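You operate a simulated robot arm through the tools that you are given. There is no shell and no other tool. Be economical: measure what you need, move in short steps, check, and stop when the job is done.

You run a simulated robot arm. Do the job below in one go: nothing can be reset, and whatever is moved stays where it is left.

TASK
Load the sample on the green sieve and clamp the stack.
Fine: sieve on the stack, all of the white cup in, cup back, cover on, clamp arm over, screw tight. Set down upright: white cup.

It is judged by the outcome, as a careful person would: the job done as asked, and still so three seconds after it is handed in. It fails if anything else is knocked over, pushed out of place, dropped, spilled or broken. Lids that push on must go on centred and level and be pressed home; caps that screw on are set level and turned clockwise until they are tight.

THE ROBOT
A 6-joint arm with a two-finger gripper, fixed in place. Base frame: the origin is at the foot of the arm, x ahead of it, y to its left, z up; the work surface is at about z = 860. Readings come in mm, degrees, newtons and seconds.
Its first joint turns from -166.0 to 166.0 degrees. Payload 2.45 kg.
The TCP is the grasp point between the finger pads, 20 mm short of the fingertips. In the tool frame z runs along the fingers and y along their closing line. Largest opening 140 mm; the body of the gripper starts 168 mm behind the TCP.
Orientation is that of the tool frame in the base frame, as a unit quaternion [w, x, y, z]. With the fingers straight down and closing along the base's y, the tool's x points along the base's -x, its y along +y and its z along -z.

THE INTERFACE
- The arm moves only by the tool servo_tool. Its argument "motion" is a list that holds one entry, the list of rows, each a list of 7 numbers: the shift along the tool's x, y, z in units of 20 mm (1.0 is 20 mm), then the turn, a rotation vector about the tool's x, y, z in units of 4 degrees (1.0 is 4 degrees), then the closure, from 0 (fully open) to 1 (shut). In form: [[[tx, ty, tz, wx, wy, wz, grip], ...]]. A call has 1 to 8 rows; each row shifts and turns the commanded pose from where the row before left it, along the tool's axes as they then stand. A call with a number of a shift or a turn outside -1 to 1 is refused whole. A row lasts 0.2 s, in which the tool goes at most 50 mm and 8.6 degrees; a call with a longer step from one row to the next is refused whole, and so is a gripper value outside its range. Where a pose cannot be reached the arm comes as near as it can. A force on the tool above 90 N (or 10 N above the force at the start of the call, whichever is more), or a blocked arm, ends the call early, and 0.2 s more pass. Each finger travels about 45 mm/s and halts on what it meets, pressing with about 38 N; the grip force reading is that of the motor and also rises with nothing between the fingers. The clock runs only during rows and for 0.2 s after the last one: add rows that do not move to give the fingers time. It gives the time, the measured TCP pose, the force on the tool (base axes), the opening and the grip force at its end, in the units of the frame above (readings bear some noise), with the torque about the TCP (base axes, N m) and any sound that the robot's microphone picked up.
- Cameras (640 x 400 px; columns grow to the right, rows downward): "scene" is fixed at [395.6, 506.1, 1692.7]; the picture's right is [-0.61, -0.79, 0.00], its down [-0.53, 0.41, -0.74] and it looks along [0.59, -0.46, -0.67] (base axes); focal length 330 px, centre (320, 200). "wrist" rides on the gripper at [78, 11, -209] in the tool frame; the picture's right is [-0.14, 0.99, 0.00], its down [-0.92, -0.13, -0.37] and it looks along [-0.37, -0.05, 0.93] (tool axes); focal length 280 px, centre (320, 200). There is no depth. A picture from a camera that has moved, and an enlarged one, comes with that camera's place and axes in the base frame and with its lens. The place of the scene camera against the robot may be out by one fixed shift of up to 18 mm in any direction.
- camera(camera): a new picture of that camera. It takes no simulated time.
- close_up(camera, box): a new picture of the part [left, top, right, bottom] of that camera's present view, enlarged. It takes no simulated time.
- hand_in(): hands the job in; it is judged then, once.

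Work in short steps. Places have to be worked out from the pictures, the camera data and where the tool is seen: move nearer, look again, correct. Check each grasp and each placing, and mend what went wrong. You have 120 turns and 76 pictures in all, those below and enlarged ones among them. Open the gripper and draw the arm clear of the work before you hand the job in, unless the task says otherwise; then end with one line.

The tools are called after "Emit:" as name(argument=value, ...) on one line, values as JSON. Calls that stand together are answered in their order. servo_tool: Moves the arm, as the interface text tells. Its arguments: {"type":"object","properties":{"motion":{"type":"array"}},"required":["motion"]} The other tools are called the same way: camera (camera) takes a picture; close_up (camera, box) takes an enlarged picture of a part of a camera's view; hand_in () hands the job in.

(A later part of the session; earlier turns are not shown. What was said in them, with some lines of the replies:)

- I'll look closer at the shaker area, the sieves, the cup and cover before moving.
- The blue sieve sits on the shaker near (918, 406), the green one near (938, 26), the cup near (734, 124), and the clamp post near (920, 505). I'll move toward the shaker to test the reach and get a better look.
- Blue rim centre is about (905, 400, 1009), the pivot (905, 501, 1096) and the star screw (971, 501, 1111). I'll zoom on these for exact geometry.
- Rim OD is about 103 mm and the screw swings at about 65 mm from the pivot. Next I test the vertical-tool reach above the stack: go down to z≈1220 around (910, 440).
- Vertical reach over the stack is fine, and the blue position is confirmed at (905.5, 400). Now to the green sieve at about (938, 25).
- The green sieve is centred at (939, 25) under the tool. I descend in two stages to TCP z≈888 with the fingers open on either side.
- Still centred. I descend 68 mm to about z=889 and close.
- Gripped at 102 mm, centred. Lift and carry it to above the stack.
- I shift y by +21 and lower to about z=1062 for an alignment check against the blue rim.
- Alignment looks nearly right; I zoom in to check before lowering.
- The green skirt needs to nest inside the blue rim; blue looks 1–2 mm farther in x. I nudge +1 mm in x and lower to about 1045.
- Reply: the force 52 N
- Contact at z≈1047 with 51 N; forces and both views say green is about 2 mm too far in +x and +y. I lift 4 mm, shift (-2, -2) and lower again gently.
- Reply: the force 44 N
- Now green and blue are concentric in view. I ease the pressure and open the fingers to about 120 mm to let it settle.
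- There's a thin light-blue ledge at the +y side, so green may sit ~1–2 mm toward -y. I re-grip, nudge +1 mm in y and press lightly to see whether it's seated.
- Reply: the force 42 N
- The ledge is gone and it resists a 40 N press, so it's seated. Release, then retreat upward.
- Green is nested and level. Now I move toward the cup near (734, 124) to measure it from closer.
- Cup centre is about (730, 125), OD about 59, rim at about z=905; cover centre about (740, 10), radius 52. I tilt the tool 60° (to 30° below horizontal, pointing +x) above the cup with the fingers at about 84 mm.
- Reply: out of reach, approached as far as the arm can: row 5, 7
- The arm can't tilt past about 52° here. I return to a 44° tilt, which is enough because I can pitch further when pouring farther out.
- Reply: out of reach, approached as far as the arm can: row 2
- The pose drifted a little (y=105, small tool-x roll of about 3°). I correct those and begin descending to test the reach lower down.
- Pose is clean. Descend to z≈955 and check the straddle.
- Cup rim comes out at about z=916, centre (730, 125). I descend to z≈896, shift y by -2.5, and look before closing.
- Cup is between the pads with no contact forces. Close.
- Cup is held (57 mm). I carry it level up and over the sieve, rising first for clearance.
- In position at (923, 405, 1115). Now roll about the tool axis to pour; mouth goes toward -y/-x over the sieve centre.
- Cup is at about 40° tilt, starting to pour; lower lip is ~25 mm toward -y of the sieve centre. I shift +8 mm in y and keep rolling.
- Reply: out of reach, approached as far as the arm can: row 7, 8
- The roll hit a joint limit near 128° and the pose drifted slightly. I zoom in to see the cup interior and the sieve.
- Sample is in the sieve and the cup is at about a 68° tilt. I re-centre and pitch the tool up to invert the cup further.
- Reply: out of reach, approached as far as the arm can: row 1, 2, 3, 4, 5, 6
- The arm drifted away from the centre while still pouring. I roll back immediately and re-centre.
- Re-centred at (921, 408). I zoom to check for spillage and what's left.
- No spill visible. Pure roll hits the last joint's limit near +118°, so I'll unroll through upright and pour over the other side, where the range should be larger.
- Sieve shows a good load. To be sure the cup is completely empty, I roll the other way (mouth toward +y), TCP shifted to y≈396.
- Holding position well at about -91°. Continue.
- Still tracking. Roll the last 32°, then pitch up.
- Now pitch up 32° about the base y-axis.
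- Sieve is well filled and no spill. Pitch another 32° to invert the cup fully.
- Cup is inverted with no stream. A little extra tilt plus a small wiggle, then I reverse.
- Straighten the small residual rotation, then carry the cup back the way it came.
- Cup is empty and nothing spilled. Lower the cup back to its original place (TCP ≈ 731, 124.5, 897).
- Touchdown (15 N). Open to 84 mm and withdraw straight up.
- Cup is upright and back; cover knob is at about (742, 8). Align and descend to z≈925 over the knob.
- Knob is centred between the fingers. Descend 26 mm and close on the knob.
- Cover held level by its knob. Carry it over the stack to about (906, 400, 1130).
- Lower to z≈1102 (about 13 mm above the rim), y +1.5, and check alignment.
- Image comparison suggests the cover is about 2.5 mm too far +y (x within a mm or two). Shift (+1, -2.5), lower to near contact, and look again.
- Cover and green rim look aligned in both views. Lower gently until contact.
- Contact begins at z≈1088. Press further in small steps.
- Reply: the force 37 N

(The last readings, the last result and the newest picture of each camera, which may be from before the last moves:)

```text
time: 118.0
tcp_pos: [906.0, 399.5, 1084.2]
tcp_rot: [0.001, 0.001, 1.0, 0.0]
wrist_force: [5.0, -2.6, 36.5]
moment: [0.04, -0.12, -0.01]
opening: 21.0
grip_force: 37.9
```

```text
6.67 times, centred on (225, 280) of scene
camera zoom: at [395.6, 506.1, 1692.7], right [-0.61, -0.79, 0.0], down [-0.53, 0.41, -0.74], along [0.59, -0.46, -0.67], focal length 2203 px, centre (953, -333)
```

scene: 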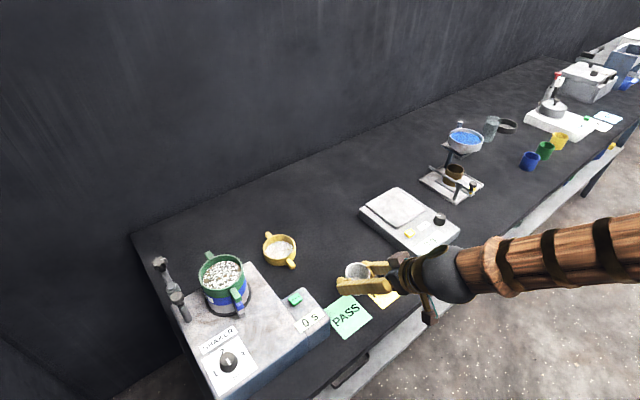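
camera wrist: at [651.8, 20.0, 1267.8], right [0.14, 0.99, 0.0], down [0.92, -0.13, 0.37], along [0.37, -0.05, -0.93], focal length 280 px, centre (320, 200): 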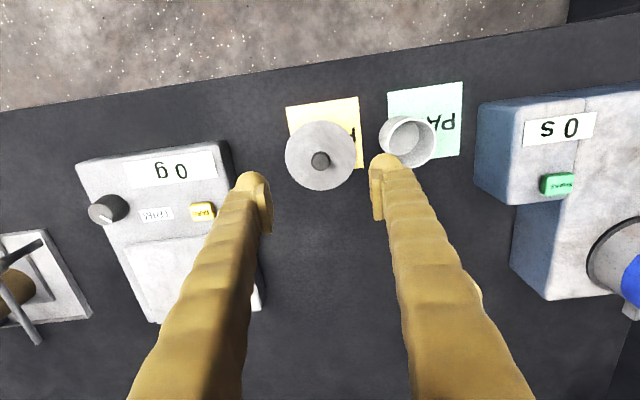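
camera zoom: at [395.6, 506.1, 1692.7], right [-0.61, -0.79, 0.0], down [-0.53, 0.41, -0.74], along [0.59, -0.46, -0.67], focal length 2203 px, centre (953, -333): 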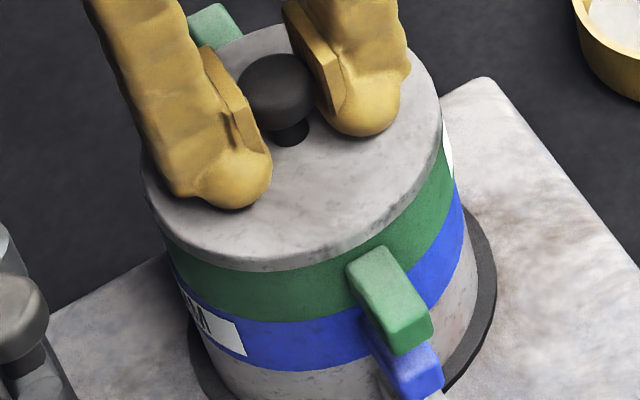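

It went down evenly 4 mm and looks flush. Press harder to confirm it's home.

Emit:
servo_tool(motion=[[[0, 0, 0.08, 0, 0, 0, 0.9], [0, 0, 0.08, 0, 0, 0, 0.9], [0, 0, 0, 0, 0, 0, 0.9]]])

```text
time: 118.8
tcp_pos: [906.7, 400.0, 1082.2]
tcp_rot: [0.002, 0.0, 1.0, 0.0]
wrist_force: [-2.2, -3.9, 84.8]
moment: [-0.15, 0.47, -0.01]
opening: 21.2
grip_force: 38.0
```

85 N and solid. Ease, release the knob and rise.

Emit:
servo_tool(motion=[[[0, 0, -0.15, 0, 0, 0, 0.9], [0, 0, 0, 0, 0, 0, 0.75], [0, 0, 0, 0, 0, 0, 0.6], [0, 0, 0, 0, 0, 0, 0.6], [0, 0, 0, 0, 0, 0, 0.6], [0, 0, -0.8, 0, 0, 0, 0.6], [0, 0, -1, 0, 0, 0, 0.6], [0, 0, -1, 0, 0, 0, 0.6]]])

Emit:
servo_tool(motion=[[[0, 0, -1, 0, 0, 0, 0.6], [0, 0, -1, 0, 0, 0, 0.6], [0, 0, -1, 0, 0, 0, 0.6]]])

Emit:
camera(camera="wrist")

Emit:
close_up(camera="scene", box=[150, 240, 270, 320])

```text
time: 120.6
tcp_pos: [905.9, 400.7, 1136.9]
tcp_rot: [0.0, -0.001, 1.0, -0.001]
wrist_force: [-0.3, 0.1, 0.4]
moment: [-0.01, -0.02, 0.0]
opening: 55.8
grip_force: 0.0
```

```text
time: 121.4
tcp_pos: [906.9, 399.6, 1197.8]
tcp_rot: [0.0, 0.0, 1.0, -0.001]
wrist_force: [-0.4, -0.2, -0.1]
moment: [-0.03, -0.03, -0.04]
opening: 55.7
grip_force: 0.0
```

```text
13 pictures are left
camera wrist: at [828.0, 409.6, 1406.9], right [0.14, 0.99, 0.0], down [0.92, -0.13, 0.37], along [0.37, -0.05, -0.93], focal length 280 px, centre (320, 200)
```

wrist: 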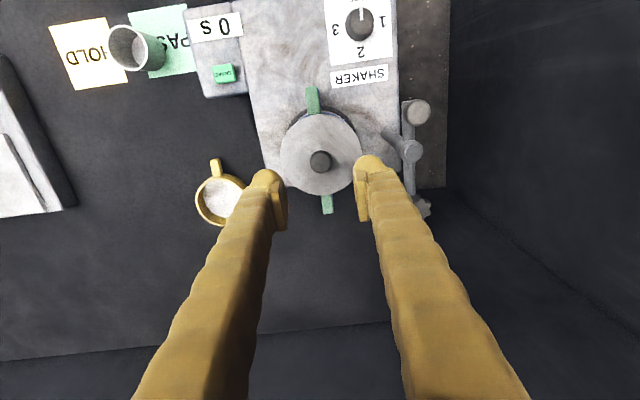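

```text
5.00 times, centred on (210, 280) of scene
camera zoom: at [395.6, 506.1, 1692.7], right [-0.61, -0.79, 0.0], down [-0.53, 0.41, -0.74], along [0.59, -0.46, -0.67], focal length 1652 px, centre (870, -200)
```

zoom: 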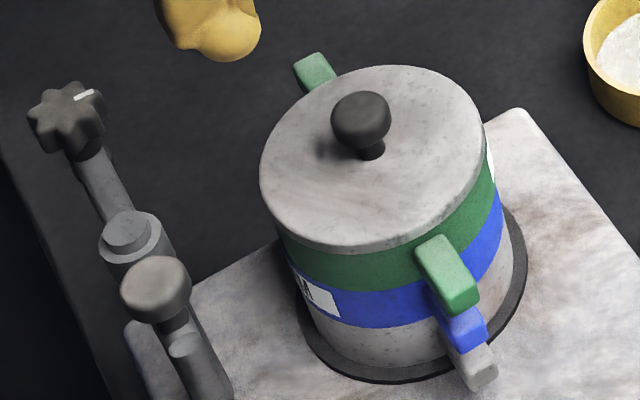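

Cover is level and centred. Next the clamp: handle knob at about (863, 503), pivot (906, 502). I close the fingers, tilt 20°, and place them on the -y side of the handle knob to push it around (handle to +y, screw to over the cover).

Emit:
servo_tool(motion=[[[0, 0, 0, 0, -1, 0, 0.9], [0, 0, 0, 0, -1, 0, 1], [0, 0, 0, 0, -1, 0, 1], [0, 0, 0, 0, -1, 0, 1], [0, 0, 0, 0, -1, 0, 1], [0, 0, 0, 0, 0, 0, 1]]])

Emit:
servo_tool(motion=[[[0.724, 0.6, 0.673, 0, 0, 0, 1], [0.724, 0.6, 0.673, 0, 0, 0, 1], [0.724, 0.6, 0.673, 0, 0, 0, 1], [0.724, 0.6, 0.673, 0, 0, 0, 1], [0.724, 0.6, 0.673, 0, 0, 0, 1], [0, 0, 0, 0, 0, 0, 1]]])

Emit:
camera(camera="wrist")

```text
time: 122.8
tcp_pos: [907.6, 400.4, 1198.2]
tcp_rot: [0.175, 0.001, 0.985, -0.001]
wrist_force: [-0.6, -0.2, -0.2]
moment: [0.01, 0.04, 0.04]
opening: 0.0
grip_force: 29.6
```

```text
time: 124.2
tcp_pos: [863.8, 460.1, 1110.8]
tcp_rot: [0.175, 0.0, 0.985, -0.001]
wrist_force: [0.3, 1.2, 0.4]
moment: [-0.01, 0.0, -0.02]
opening: 0.2
grip_force: 29.1
```

```text
11 pictures are left
camera wrist: at [717.5, 469.8, 1279.9], right [0.13, 0.99, 0.05], down [0.74, -0.13, 0.66], along [0.66, -0.05, -0.75], focal length 280 px, centre (320, 200)
```

wrist: 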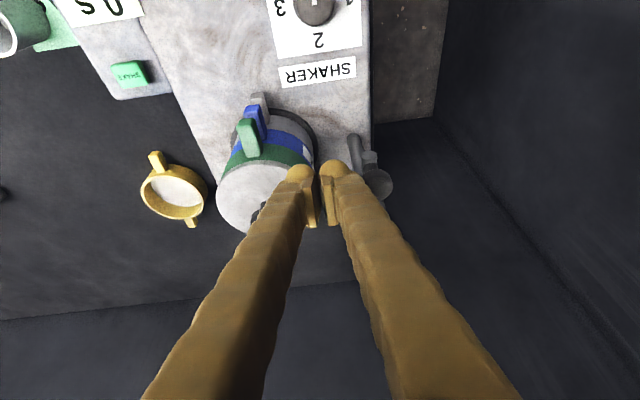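

Knob seen at (863, 504), fingers just beside it. Push along the arc for the first ~30°.

Emit:
servo_tool(motion=[[[0, 0.7, 0, 0, 0, 0, 1], [0.14, 0.3, -0.05, 0, 0, 0, 1], [0.14, 0.3, -0.05, 0, 0, 0, 1], [0.05, 0.33, -0.02, 0, 0, 0, 1], [0.05, 0.33, -0.02, 0, 0, 0, 1], [0, 0, 0, 0, 0, 0, 1]]])

Emit:
camera(camera="wrist")

```text
time: 125.6
tcp_pos: [854.2, 499.6, 1109.0]
tcp_rot: [0.174, 0.0, 0.985, -0.001]
wrist_force: [0.1, -0.3, 0.3]
moment: [0.02, -0.01, -0.03]
opening: 0.0
grip_force: 29.8
```

```text
10 pictures are left
camera wrist: at [709.4, 509.6, 1278.7], right [0.13, 0.99, 0.05], down [0.74, -0.13, 0.66], along [0.66, -0.05, -0.75], focal length 280 px, centre (320, 200)
```

wrist: 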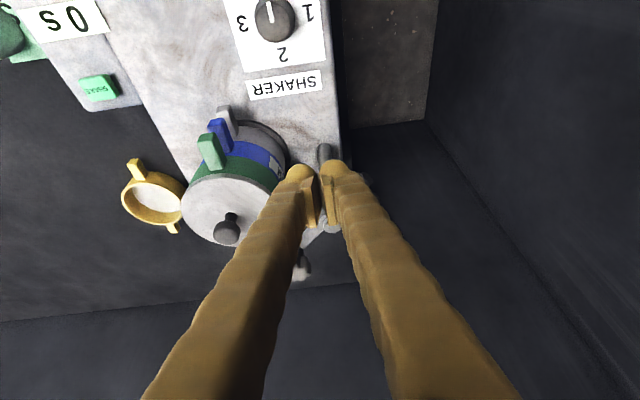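

The arm swings freely: the star is now at about -38°. Continue along the arc to about 90°.

Emit:
servo_tool(motion=[[[-0.05, 0.32, 0.02, 0, 0, 0, 1], [-0.05, 0.32, 0.02, 0, 0, 0, 1], [-0.09, 0.3, 0.03, 0, 0, 0, 1], [-0.09, 0.3, 0.03, 0, 0, 0, 1], [-0.19, 0.28, 0.07, 0, 0, 0, 1], [-0.19, 0.28, 0.07, 0, 0, 0, 1], [0, 0, 0, 0, 0, 0, 1]]])

Emit:
camera(camera="wrist")

```text
time: 127.2
tcp_pos: [868.4, 534.5, 1109.7]
tcp_rot: [0.174, 0.0, 0.985, -0.001]
wrist_force: [0.0, 0.5, -0.3]
moment: [-0.01, 0.0, 0.03]
opening: 0.0
grip_force: 29.4
```

```text
9 pictures are left
camera wrist: at [723.7, 545.0, 1279.5], right [0.13, 0.99, 0.05], down [0.74, -0.13, 0.66], along [0.66, -0.05, -0.75], focal length 280 px, centre (320, 200)
```

wrist: 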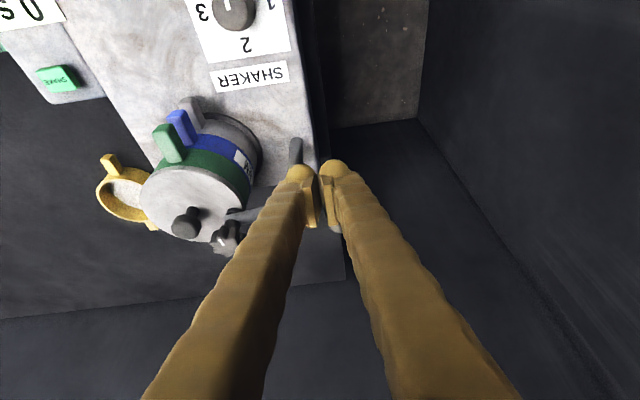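

The star screw is now over the cover at about (902, 447), i.e. about -90°. I back off, rise, straighten the tool and look from above.

Emit:
servo_tool(motion=[[[0.376, -0.2, -0.137, 0, 0, 0, 1], [-0.137, 0, -0.961, 0, 0, 0, 1], [-0.137, 0, -0.961, 0, 0, 0, 1], [-0.137, 0, -0.961, 0, 0, 0, 1], [-0.137, 0, -0.961, 0, 0, 0, 1], [-0.137, 0, -0.961, 0, 0, 0, 1]]])

Emit:
servo_tool(motion=[[[0, -0.5, 0, 0, 1, 0, 1], [0, -0.5, 0, 0, 1, 0, 0.9], [0, -0.5, 0, 0, 1, 0, 0.8], [0, -0.5, 0, 0, 1, 0, 0.65], [0, -0.5, 0, 0, 1, 0, 0.65], [-1, -0.8, 0, 0, 0, 0, 0.65], [-1, -0.8, 0, 0, 0, 0, 0.65], [-1, 0, 0, 0, 0, 0, 0.65]]])

Emit:
camera(camera="wrist")

```text
time: 128.6
tcp_pos: [840.6, 531.7, 1205.0]
tcp_rot: [0.174, 0.0, 0.985, -0.002]
wrist_force: [0.7, -1.0, -0.6]
moment: [0.02, 0.04, -0.01]
opening: 0.2
grip_force: 29.4
```

```text
time: 130.4
tcp_pos: [901.4, 450.3, 1204.4]
tcp_rot: [0.001, 0.0, 1.0, -0.001]
wrist_force: [-0.1, 0.1, 0.3]
moment: [0.02, -0.04, 0.03]
opening: 49.3
grip_force: 0.1
```

```text
8 pictures are left
camera wrist: at [821.5, 459.6, 1413.5], right [0.14, 0.99, 0.0], down [0.92, -0.13, 0.37], along [0.37, -0.05, -0.93], focal length 280 px, centre (320, 200)
```

wrist: 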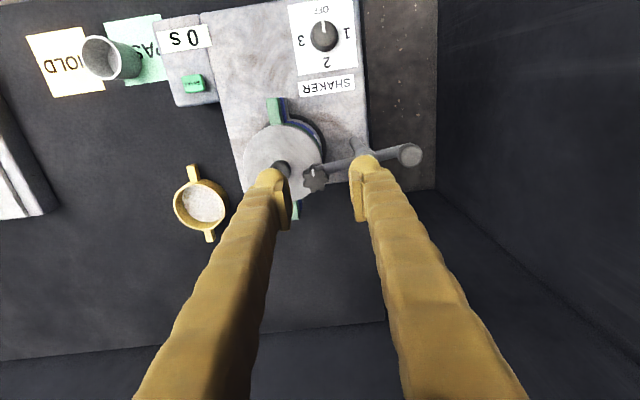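

The star is at about (913, 441), about 6° short of square. I pre-roll the gripper counter-clockwise by 168° to have a long clockwise stroke.

Emit:
servo_tool(motion=[[[0, 0, 0, 0, 0, -1, 0.65], [0, 0, 0, 0, 0, -1, 0.65], [0, 0, 0, 0, 0, -1, 0.65], [0, 0, 0, 0, 0, -1, 0.65], [0, 0, 0, 0, 0, -1, 0.65], [0, 0, 0, 0, 0, -1, 0.65], [0, 0, 0, 0, 0, -1, 0.65], [0, 0, 0, 0, 0, -1, 0.65]]])

Emit:
servo_tool(motion=[[[0, 0, 0, 0, 0, -1, 0.65], [0, 0, 0, 0, 0, -1, 0.65], [0, 0, 0, 0, 0, -1, 0.65], [0, 0, 0, 0, 0, -1, 0.65], [0, 0, 0, 0, 0, -1, 0.65], [0, 0, 0, 0, 0, -1, 0.65], [0, 0, 0, 0, 0, -1, 0.65], [0, 0, 0, 0, 0, -1, 0.65]]])

Emit:
servo_tool(motion=[[[0, 0, 0, 0, 0, -1, 0.65], [0, 0, 0, 0, 0, -1, 0.65], [0, 0, 0, 0, 0, -1, 0.65], [0, 0, 0, 0, 0, -1, 0.65], [0, 0, 0, 0, 0, -1, 0.65], [0, 0, 0, 0, 0, -1, 0.65], [0, 0, 0, 0, 0, -1, 0.65], [0, 0, 0, 0, 0, -1, 0.65]]])

Emit:
servo_tool(motion=[[[0, 0, 0, 0, 0, -1, 0.65], [0, 0, 0, 0, 0, -1, 0.65], [0, 0, 0, 0, 0, -1, 0.65], [0, 0, 0, 0, 0, -1, 0.65], [0, 0, 0, 0, 0, -1, 0.65], [0, 0, 0, 0, 0, -1, 0.65], [0, 0, 0, 0, 0, -1, 0.65], [0, 0, 0, 0, 0, -1, 0.65]]])

Emit:
servo_tool(motion=[[[0, 0, 0, 0, 0, -1, 0.65], [0, 0, 0, 0, 0, -1, 0.65], [0, 0, 0, 0, 0, -1, 0.65], [0, 0, 0, 0, 0, -1, 0.65], [0, 0, 0, 0, 0, -1, 0.65], [0, 0, 0, 0, 0, -1, 0.65], [0, 0, 0, 0, 0, -1, 0.65], [0, 0, 0, 0, 0, -1, 0.65]]])

Emit:
camera(camera="wrist")

```text
time: 132.2
tcp_pos: [900.6, 450.0, 1204.4]
tcp_rot: [0.001, -0.276, 0.961, -0.001]
wrist_force: [-0.2, 0.4, 0.0]
moment: [-0.02, 0.0, 0.02]
opening: 49.1
grip_force: 0.0
```

```text
time: 134.0
tcp_pos: [900.6, 450.2, 1204.2]
tcp_rot: [0.0, -0.531, 0.848, -0.001]
wrist_force: [0.3, 0.4, -0.4]
moment: [0.02, 0.01, 0.05]
opening: 48.8
grip_force: 0.1
```

```text
time: 135.8
tcp_pos: [901.3, 449.7, 1204.4]
tcp_rot: [-0.001, 0.744, -0.668, 0.001]
wrist_force: [0.9, -0.5, -0.3]
moment: [0.03, 0.01, -0.03]
opening: 49.1
grip_force: 0.0
```

```text
time: 137.6
tcp_pos: [900.1, 449.1, 1205.3]
tcp_rot: [0.002, 0.899, -0.439, 0.0]
wrist_force: [0.6, 0.6, 0.6]
moment: [0.0, 0.0, 0.01]
opening: 48.8
grip_force: 0.1
```

```text
time: 139.4
tcp_pos: [900.0, 449.9, 1204.5]
tcp_rot: [0.0, 0.985, -0.173, 0.001]
wrist_force: [0.3, -0.5, -0.3]
moment: [-0.02, 0.0, 0.03]
opening: 48.9
grip_force: 0.0
```

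```text
7 pictures are left
camera wrist: at [969.1, 411.8, 1415.0], right [-0.47, -0.88, 0.0], down [-0.82, 0.43, 0.37], along [-0.32, 0.17, -0.93], focal length 280 px, centre (320, 200)
```

wrist: 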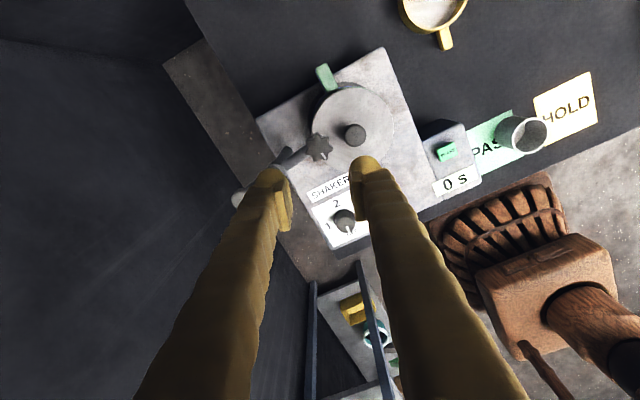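

Triangulating from opposite views: star ≈ (918, 441), top about z=1100–1110. Move over it and descend to TCP z≈1135 for a side check.

Emit:
servo_tool(motion=[[[0.5, 0.06, 0, 0, 0, 0, 0.65], [0.5, 0.06, 0, 0, 0, 0, 0.65], [0, 0, 0.9, 0, 0, 0, 0.65], [0, 0, 0.9, 0, 0, 0, 0.65], [0, 0, 0.9, 0, 0, 0, 0.65], [0, 0, 0.8, 0, 0, 0, 0.65], [0, 0, 0, 0, 0, 0, 0.65]]])

Emit:
close_up(camera="scene", box=[160, 230, 260, 310])

```text
time: 141.0
tcp_pos: [919.6, 440.8, 1135.5]
tcp_rot: [0.0, 0.985, -0.174, 0.001]
wrist_force: [-0.4, 0.5, -0.8]
moment: [0.02, -0.02, 0.03]
opening: 49.2
grip_force: 0.0
```

```text
5.00 times, centred on (210, 270) of scene
camera zoom: at [395.6, 506.1, 1692.7], right [-0.61, -0.79, 0.0], down [-0.53, 0.41, -0.74], along [0.59, -0.46, -0.67], focal length 1652 px, centre (870, -150)
```

zoom: 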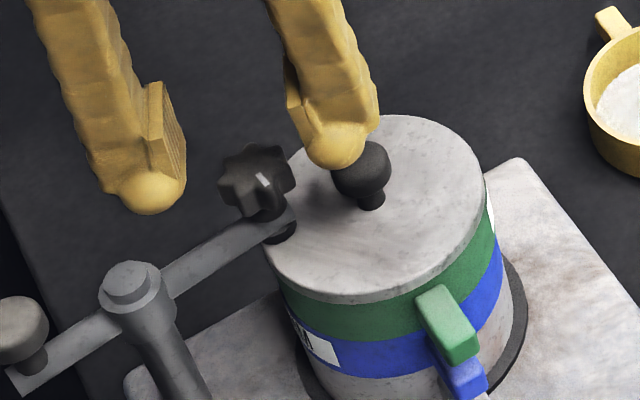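

Star lies between the fingers with its top at about z=1113, slightly toward -y. Shift y -4, descend 16 mm and close on it.

Emit:
servo_tool(motion=[[[0.07, 0.19, 0, 0, 0, 0, 0.65], [0, 0, 0.4, 0, 0, 0, 0.65], [0, 0, 0.4, 0, 0, 0, 0.65], [0, 0, 0, 0, 0, 0, 0.65]]])

Emit:
servo_tool(motion=[[[0, 0, 0, 0, 0, 0, 0.75], [0, 0, 0, 0, 0, 0, 0.85], [0, 0, 0, 0, 0, 0, 0.9], [0, 0, 0, 0, 0, 0, 0.9], [0, 0, 0, 0, 0, 0, 0.9]]])

Emit:
close_up(camera="scene", box=[160, 230, 260, 310])

```text
time: 142.0
tcp_pos: [917.2, 435.8, 1118.6]
tcp_rot: [0.0, 0.985, -0.174, 0.001]
wrist_force: [-0.3, -0.2, 0.0]
moment: [0.02, 0.01, 0.0]
opening: 48.9
grip_force: 0.1
```

```text
time: 143.2
tcp_pos: [917.8, 436.8, 1118.6]
tcp_rot: [0.001, 0.985, -0.173, 0.0]
wrist_force: [14.5, 27.0, 0.7]
moment: [0.25, -0.16, -0.3]
opening: 34.4
grip_force: 15.2
```

```text
5.00 times, centred on (210, 270) of scene
camera zoom: at [395.6, 506.1, 1692.7], right [-0.61, -0.79, 0.0], down [-0.53, 0.41, -0.74], along [0.59, -0.46, -0.67], focal length 1652 px, centre (870, -150)
```

zoom: 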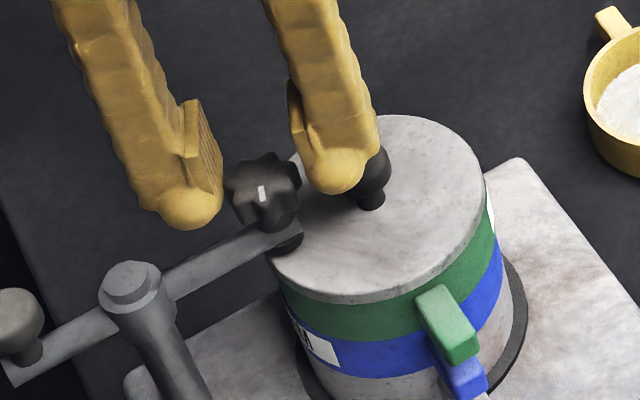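

Only the +y finger is touching (27 N sideways), so I shift about 3 mm toward +y along the closing line with the fingers slightly eased, then close again.

Emit:
servo_tool(motion=[[[0, 0, 0, 0, 0, 0, 0.7], [0, -0.15, 0, 0, 0, 0, 0.7], [0, 0, 0, 0, 0, 0, 0.8], [0, 0, 0, 0, 0, 0, 0.9], [0, 0, 0, 0, 0, 0, 0.9], [0, 0, 0, 0, 0, 0, 0.9]]])

```text
time: 144.6
tcp_pos: [918.3, 437.5, 1119.1]
tcp_rot: [0.001, 0.985, -0.173, 0.0]
wrist_force: [0.1, -11.9, -4.4]
moment: [-0.12, 0.01, 0.1]
opening: 30.9
grip_force: 44.9
```

Gripped on the star (30.9 mm). I bring the arm square over the stack by moving the star about 11 mm in -x, and check forces.

Emit:
servo_tool(motion=[[[-0.183, 0.08, 0, 0, 0, 0, 0.9], [-0.183, 0.08, 0, 0, 0, 0, 0.9], [-0.17, 0.06, 0, 0, 0, 0, 0.9], [0, 0, 0, 0, 0, 0, 0.9]]])

```text
time: 145.6
tcp_pos: [908.5, 441.5, 1119.5]
tcp_rot: [-0.002, 0.985, -0.173, 0.001]
wrist_force: [55.1, 64.7, 8.2]
moment: [0.86, -0.33, -0.48]
opening: 30.7
grip_force: 44.4
```

Side load built up (55, 65 N): the radius constrains the star to larger y. Relieve by shifting about +3 mm in y, +1 mm in x.

Emit:
servo_tool(motion=[[[0, -0.16, 0, 0, 0, 0, 0.9], [0, 0, 0, 0, 0, 0, 0.9]]])

```text
time: 146.2
tcp_pos: [908.6, 442.1, 1118.8]
tcp_rot: [0.001, 0.985, -0.174, 0.001]
wrist_force: [17.4, 37.1, 20.2]
moment: [0.62, -0.19, -0.31]
opening: 30.7
grip_force: 45.1
```

Emit:
servo_tool(motion=[[[0, -0.08, -0.03, 0, 0, 0, 0.9], [0, 0, 0, 0, 0, 0, 0.9]]])

Emit:
servo_tool(motion=[[[0, 0, 0, 0, 0, 1, 0.9], [0, 0, 0, 0, 0, 1, 0.9], [0, 0, 0, 0, 0, 1, 0.9], [0, 0, 0, 0, 0, 1, 0.9], [0, 0, 0, 0, 0, 0, 0.9]]])

```text
time: 146.8
tcp_pos: [908.4, 441.3, 1118.9]
tcp_rot: [0.002, 0.985, -0.174, 0.001]
wrist_force: [0.6, 9.1, 17.8]
moment: [0.22, 0.6, -0.13]
opening: 30.6
grip_force: 44.9
```

```text
time: 148.0
tcp_pos: [909.5, 443.1, 1119.3]
tcp_rot: [0.001, 0.951, -0.31, 0.0]
wrist_force: [1.9, -20.7, 7.5]
moment: [-0.37, -0.14, -0.04]
opening: 30.6
grip_force: 44.4
```

It turns with little torque. Small re-centre and continue clockwise.

Emit:
servo_tool(motion=[[[0.024, 0.032, 0, 0, 0, 1, 0.9], [0, 0, 0, 0, 0, 1, 0.9], [0, 0, 0, 0, 0, 1, 0.9], [0, 0, 0, 0, 0, 1, 0.9], [0, 0, 0, 0, 0, 1, 0.9], [0, 0, 0, 0, 0, 1, 0.9], [0, 0, 0, 0, 0, 1, 0.9], [0, 0, 0, 0, 0, 1, 0.9]]])

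Emit:
servo_tool(motion=[[[0, 0, 0, 0, 0, 1, 0.9], [0, 0, 0, 0, 0, 1, 0.9], [0, 0, 0, 0, 0, 1, 0.9], [0, 0, 0, 0, 0, 1, 0.9], [0, 0, 0, 0, 0, 1, 0.9], [0, 0, 0, 0, 0, 1, 0.9], [0, 0, 0, 0, 0, 1, 0.9], [0, 0, 0, 0, 0, 1, 0.9]]])

```text
time: 149.8
tcp_pos: [909.6, 442.5, 1119.2]
tcp_rot: [-0.001, 0.829, -0.559, 0.001]
wrist_force: [27.0, 2.6, -7.1]
moment: [0.01, -0.25, 0.06]
opening: 30.7
grip_force: 44.7
```

```text
time: 151.6
tcp_pos: [910.1, 440.9, 1118.4]
tcp_rot: [-0.001, -0.642, 0.766, -0.002]
wrist_force: [38.6, 4.5, -14.5]
moment: [0.7, -0.29, 0.02]
opening: 30.4
grip_force: 45.0
```

Screw is descending (slight downward pull). Re-centre +1.5 mm x, follow down, and continue.

Emit:
servo_tool(motion=[[[-0.013, -0.074, 0.03, 0, 0, 1, 0.9], [0, 0, 0, 0, 0, 1, 0.9], [0, 0, 0.01, 0, 0, 1, 0.9], [0, 0, 0, 0, 0, 1, 0.9], [0, 0, 0.01, 0, 0, 1, 0.9], [0, 0, 0, 0, 0, 1, 0.9], [0, 0, 0.01, 0, 0, 1, 0.9], [0, 0, 0, 0, 0, 1, 0.9]]])

Emit:
servo_tool(motion=[[[0, 0, 0, 0, 0, 1, 0.9], [0, 0, 0.01, 0, 0, 1, 0.9], [0, 0, 0, 0, 0, 1, 0.9], [0, 0, 0.01, 0, 0, 1, 0.9], [0, 0, 0, 0, 0, 1, 0.9], [0, 0, 0.01, 0, 0, 1, 0.9], [0, 0, 0, 0, 0, 1, 0.9], [0, 0, 0.01, 0, 0, 1, 0.9]]])

```text
time: 153.4
tcp_pos: [910.4, 441.6, 1118.2]
tcp_rot: [0.001, -0.406, 0.914, -0.002]
wrist_force: [1.0, -45.6, 5.4]
moment: [-0.62, 0.1, 0.01]
opening: 30.4
grip_force: 44.9
```

```text
time: 155.2
tcp_pos: [911.5, 440.7, 1118.3]
tcp_rot: [0.001, -0.138, 0.99, 0.0]
wrist_force: [-0.3, -43.2, 24.5]
moment: [-0.53, 0.01, 0.04]
opening: 30.4
grip_force: 45.0
```

Side force in -y; re-centre by -1.7 mm in y, ease z, and keep turning.

Emit:
servo_tool(motion=[[[0.023, -0.08, -0.03, 0, 0, 1, 0.9], [0, 0, 0, 0, 0, 1, 0.9], [0, 0, 0, 0, 0, 1, 0.9], [0, 0, 0, 0, 0, 1, 0.9], [0, 0, 0, 0, 0, 1, 0.9], [0, 0, 0, 0, 0, 1, 0.9], [0, 0, 0, 0, 0, 1, 0.9], [0, 0, 0, 0, 0, 1, 0.9]]])

Emit:
servo_tool(motion=[[[0, 0, 0, 0, 0, 1, 0.9], [0, 0, 0, 0, 0, 1, 0.9], [0, 0, 0, 0, 0, 1, 0.9], [0, 0, 0, 0, 0, 1, 0.9], [0, 0, 0, 0, 0, 1, 0.9], [0, 0, 0, 0, 0, 1, 0.9], [0, 0, 0, 0, 0, 1, 0.9], [0, 0, 0, 0, 0, 1, 0.9]]])

Emit:
close_up(camera="scene", box=[160, 230, 260, 310])

```text
time: 157.0
tcp_pos: [911.3, 440.9, 1119.0]
tcp_rot: [0.001, 0.139, 0.99, -0.001]
wrist_force: [-2.3, -0.4, 28.5]
moment: [0.01, -0.13, 0.18]
opening: 30.3
grip_force: 44.9
```

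```text
time: 158.8
tcp_pos: [910.9, 440.2, 1116.5]
tcp_rot: [0.002, 0.408, 0.913, -0.001]
wrist_force: [7.4, 8.9, -14.3]
moment: [-0.07, -0.02, 0.56]
opening: 30.7
grip_force: 44.8
```

```text
5.00 times, centred on (210, 270) of scene
camera zoom: at [395.6, 506.1, 1692.7], right [-0.61, -0.79, 0.0], down [-0.53, 0.41, -0.74], along [0.59, -0.46, -0.67], focal length 1652 px, centre (870, -150)
```

zoom: 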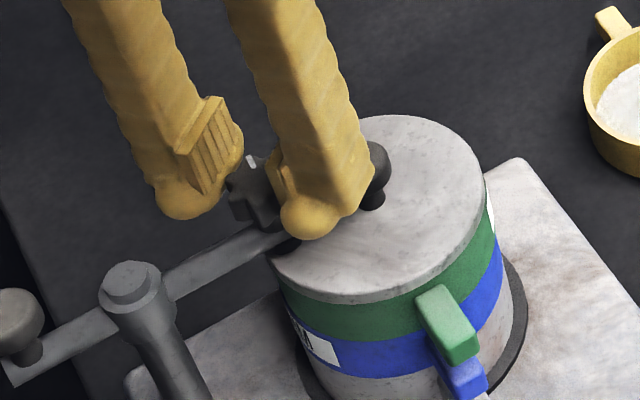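

Resistance torque has appeared (0.18→0.56 N m) and the star's mark has turned: it's tightening. Continue clockwise, watching the torque.

Emit:
servo_tool(motion=[[[0, 0, 0, 0, 0, 1, 0.9], [0, 0, 0, 0, 0, 1, 0.9], [0, 0, 0, 0, 0, 1, 0.9], [0, 0, 0, 0, 0, 1, 0.9]]])

```text
time: 159.8
tcp_pos: [911.4, 440.0, 1118.2]
tcp_rot: [0.001, 0.531, 0.848, 0.0]
wrist_force: [-7.3, -11.6, -0.9]
moment: [-0.21, 0.07, 0.42]
opening: 30.3
grip_force: 44.6
```

Emit:
servo_tool(motion=[[[0, 0, 0, 0, 0, 1, 0.9], [0, 0, 0, 0, 0, 1, 0.9], [0, 0, 0, 0, 0, 1, 0.9], [0, 0, 0, 0, 0, 1, 0.9], [0, 0, 0, 0, 0, 1, 0.9], [0, 0, 0, 0, 0, 1, 0.9]]])

Emit:
close_up(camera="scene", box=[180, 250, 240, 300])

```text
time: 161.2
tcp_pos: [910.7, 440.4, 1117.8]
tcp_rot: [0.001, 0.695, 0.719, 0.0]
wrist_force: [-2.9, 3.3, -0.6]
moment: [0.14, 0.05, 0.24]
opening: 30.5
grip_force: 44.8
```

```text
8.00 times, centred on (210, 275) of scene
camera zoom: at [395.6, 506.1, 1692.7], right [-0.61, -0.79, 0.0], down [-0.53, 0.41, -0.74], along [0.59, -0.46, -0.67], focal length 2643 px, centre (1200, -400)
```

zoom: 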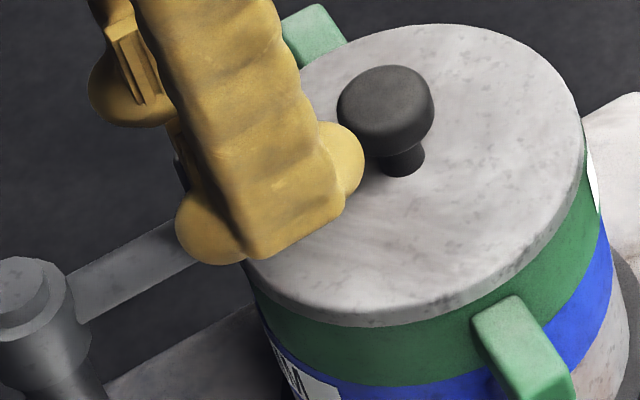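

Torque peaked then dropped, which may be slip at the tight point. I release, roll back 64°, look at the mark, and re-grip to test tightness.

Emit:
servo_tool(motion=[[[0, 0, 0, 0, 0, 0, 0.8], [0, 0, 0, 0, 0, 0, 0.68], [0, 0, 0, 0, 0, 0, 0.66], [0, 0, 0, 0, 0, -1, 0.66], [0, 0, 0, 0, 0, -1, 0.66], [0, 0, 0, 0, 0, -1, 0.66], [0, 0, 0, 0, 0, -1, 0.66], [0, 0, 0, 0, 0, -1, 0.66]]])

Emit:
servo_tool(motion=[[[0, 0, 0, 0, 0, -1, 0.66], [0, 0, 0, 0, 0, -1, 0.66], [0, 0, 0, 0, 0, -1, 0.66], [0, 0, 0, 0, 0, -1, 0.66], [0, 0, 0, 0, 0, -1, 0.66], [0, 0, 0, 0, 0, -1, 0.66], [0, 0, 0, 0, 0, -1, 0.66], [0, 0, 0, 0, 0, -1, 0.66]]])

Emit:
servo_tool(motion=[[[0, 0, 0, 0, 0, -1, 0.66], [0, 0, 0, 0, 0, -1, 0.66], [0, 0, 0, 0, 0, -1, 0.66], [0, 0, 0, 0, 0, -1, 0.66], [0, 0, 0, 0, 0, -1, 0.66], [0, 0, 0, 0, 0, -1, 0.66], [0, 0, 0, 0, 0, -1, 0.66], [0, 0, 0, 0, 0, -1, 0.66]]])

Emit:
close_up(camera="scene", box=[160, 230, 260, 310])

```text
time: 163.0
tcp_pos: [911.2, 440.0, 1117.9]
tcp_rot: [0.001, 0.559, 0.829, 0.001]
wrist_force: [0.4, 0.5, 0.4]
moment: [0.03, 0.0, -0.01]
opening: 47.6
grip_force: 0.2
```

```text
time: 164.8
tcp_pos: [911.7, 440.1, 1117.8]
tcp_rot: [0.001, 0.309, 0.951, 0.0]
wrist_force: [0.5, 0.4, 0.4]
moment: [-0.01, -0.01, -0.03]
opening: 47.6
grip_force: 0.0
```

```text
time: 166.6
tcp_pos: [909.5, 440.7, 1117.0]
tcp_rot: [0.001, 0.035, 0.999, -0.001]
wrist_force: [0.8, 0.0, -0.2]
moment: [-0.01, 0.04, 0.0]
opening: 47.5
grip_force: 0.0
```

```text
5.00 times, centred on (210, 270) of scene
camera zoom: at [395.6, 506.1, 1692.7], right [-0.61, -0.79, 0.0], down [-0.53, 0.41, -0.74], along [0.59, -0.46, -0.67], focal length 1652 px, centre (870, -150)
```

zoom: 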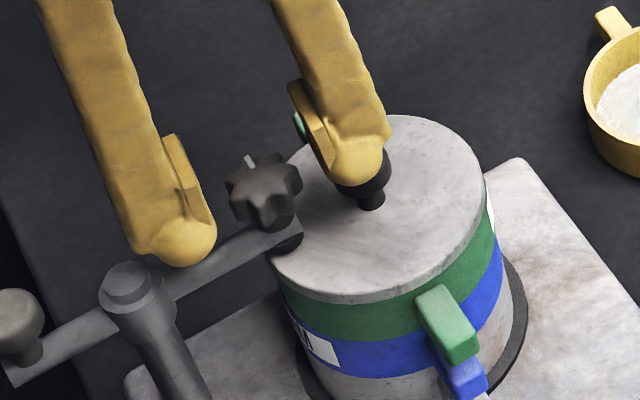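

The mark hasn't moved since ρ=48°, so the screw was already tight and the fingers slipped. I re-grip and give one more clockwise nip to confirm.

Emit:
servo_tool(motion=[[[0, 0, 0, 0, 0, 0, 0.8], [0, 0, 0, 0, 0, 0, 0.95], [0, 0, 0, 0, 0, 0, 1], [0, 0, 0, 0, 0, 0, 1], [0, 0, 0, 0, 0, 0, 1]]])

Emit:
servo_tool(motion=[[[0, 0, 0, 0, 0, 1, 1], [0, 0, 0, 0, 0, 1, 1]]])

Emit:
servo_tool(motion=[[[0, 0, 0, 0, 0, 1, 1], [0, 0, 0, 0, 0, 1, 1]]])

Emit:
servo_tool(motion=[[[0, 0, 0, 0, 0, 1, 1], [0, 0, 0, 0, 0, 1, 1]]])

```text
time: 167.8
tcp_pos: [910.1, 440.4, 1117.5]
tcp_rot: [0.001, 0.035, 0.999, 0.0]
wrist_force: [0.1, 11.3, -0.3]
moment: [0.14, -0.01, -0.04]
opening: 30.8
grip_force: 44.3
```

```text
time: 168.4
tcp_pos: [910.4, 439.7, 1118.1]
tcp_rot: [0.001, 0.105, 0.994, -0.001]
wrist_force: [1.0, 5.4, -4.1]
moment: [0.05, -0.07, 0.21]
opening: 30.2
grip_force: 44.8
```

```text
time: 169.0
tcp_pos: [910.7, 440.0, 1117.1]
tcp_rot: [0.001, 0.175, 0.985, -0.001]
wrist_force: [-1.2, -1.6, -4.7]
moment: [-0.05, 0.09, 0.79]
opening: 30.5
grip_force: 44.8
```

```text
time: 169.6
tcp_pos: [911.0, 440.4, 1116.8]
tcp_rot: [0.001, 0.243, 0.97, 0.0]
wrist_force: [-0.1, -3.1, -0.4]
moment: [-0.07, 0.03, 0.55]
opening: 30.7
grip_force: 44.9
```

Torque hit about 0.8 N m and then slipped: the screw is tight. Release and rise clear.

Emit:
servo_tool(motion=[[[0, 0, 0, 0, 0, 0, 0.8], [0, 0, 0, 0, 0, 0, 0.66], [0, 0, 0, 0, 0, 0, 0.64], [0, 0, 0, 0, 0, 0, 0.64], [0, 0, -0.8, 0, 0, 0, 0.64], [0, 0, -1, 0, 0, 0, 0.64], [0, 0, -1, 0, 0, 0, 0.64], [0, 0, -1, 0, 0, 0, 0.64]]])

Emit:
servo_tool(motion=[[[0.6, -0.6, -0.9, 0, 0, 0, 0.3], [0.6, -0.6, -0.9, 0, 0, 0, 0.3], [0.6, -0.6, -0.9, 0, 0, 0, 0], [0.6, -0.6, -0.9, 0, 0, 0, 0], [0.6, -0.6, -0.9, 0, 0, 0, 0], [0.6, -0.6, -0.9, 0, 0, 0, 0], [0.6, -0.6, -0.9, 0, 0, 0, 0], [0.6, -0.6, -0.9, 0, 0, 0, 0]]])

Emit:
camera(camera="wrist")

```text
time: 171.4
tcp_pos: [910.0, 441.3, 1194.0]
tcp_rot: [0.001, 0.242, 0.97, 0.0]
wrist_force: [-0.4, 0.1, 0.2]
moment: [0.01, 0.0, -0.02]
opening: 50.5
grip_force: 0.0
```

```text
time: 173.2
tcp_pos: [781.1, 400.8, 1338.4]
tcp_rot: [0.0, 0.241, 0.971, 0.0]
wrist_force: [0.8, 0.1, -1.5]
moment: [-0.03, 0.02, 0.01]
opening: 139.9
grip_force: 0.0
```

```text
1 pictures are left
camera wrist: at [716.3, 447.4, 1548.2], right [0.59, 0.81, 0.0], down [0.75, -0.55, 0.37], along [0.3, -0.22, -0.93], focal length 280 px, centre (320, 200)
```

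wrist: 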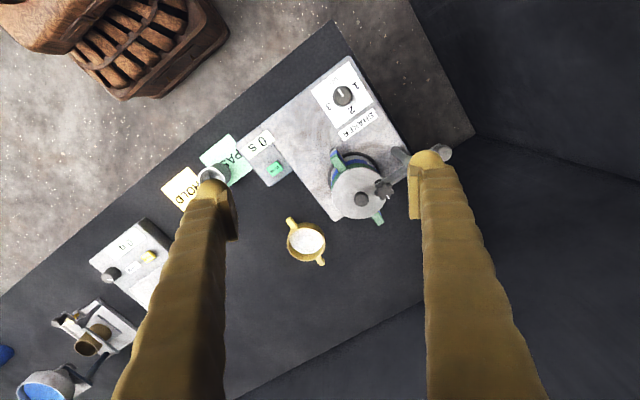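

Everything looks in place. One last scene look before handing in.

Emit:
close_up(camera="scene", box=[140, 200, 420, 370])

```text
2.29 times, centred on (280, 285) of scene
camera zoom: at [395.6, 506.1, 1692.7], right [-0.61, -0.79, 0.0], down [-0.53, 0.41, -0.74], along [0.59, -0.46, -0.67], focal length 755 px, centre (411, 6)
```

zoom: 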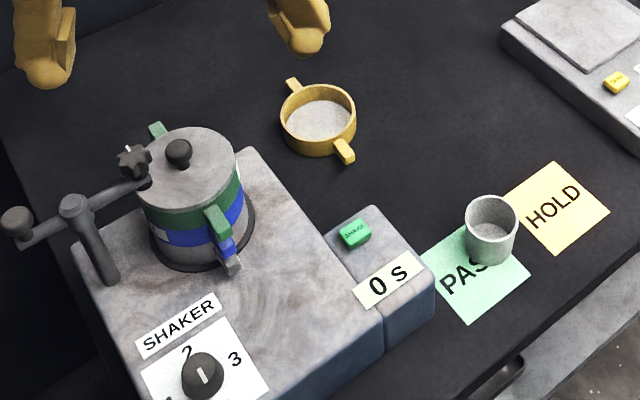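

The stack is closed and clamped, the cup stands upright and empty, and there's no spill. Handing in.

Emit:
hand_in()

```text
The job is handed in.
```

The job is handed in: the green sieve is on the stack with the whole sample in it, the empty white cup is back upright in its place, the cover is pressed home, the clamp arm is over the stack, and the screw is tight. The gripper slipped on the screw knob at about 0.8 N m, and I saw no spillage.
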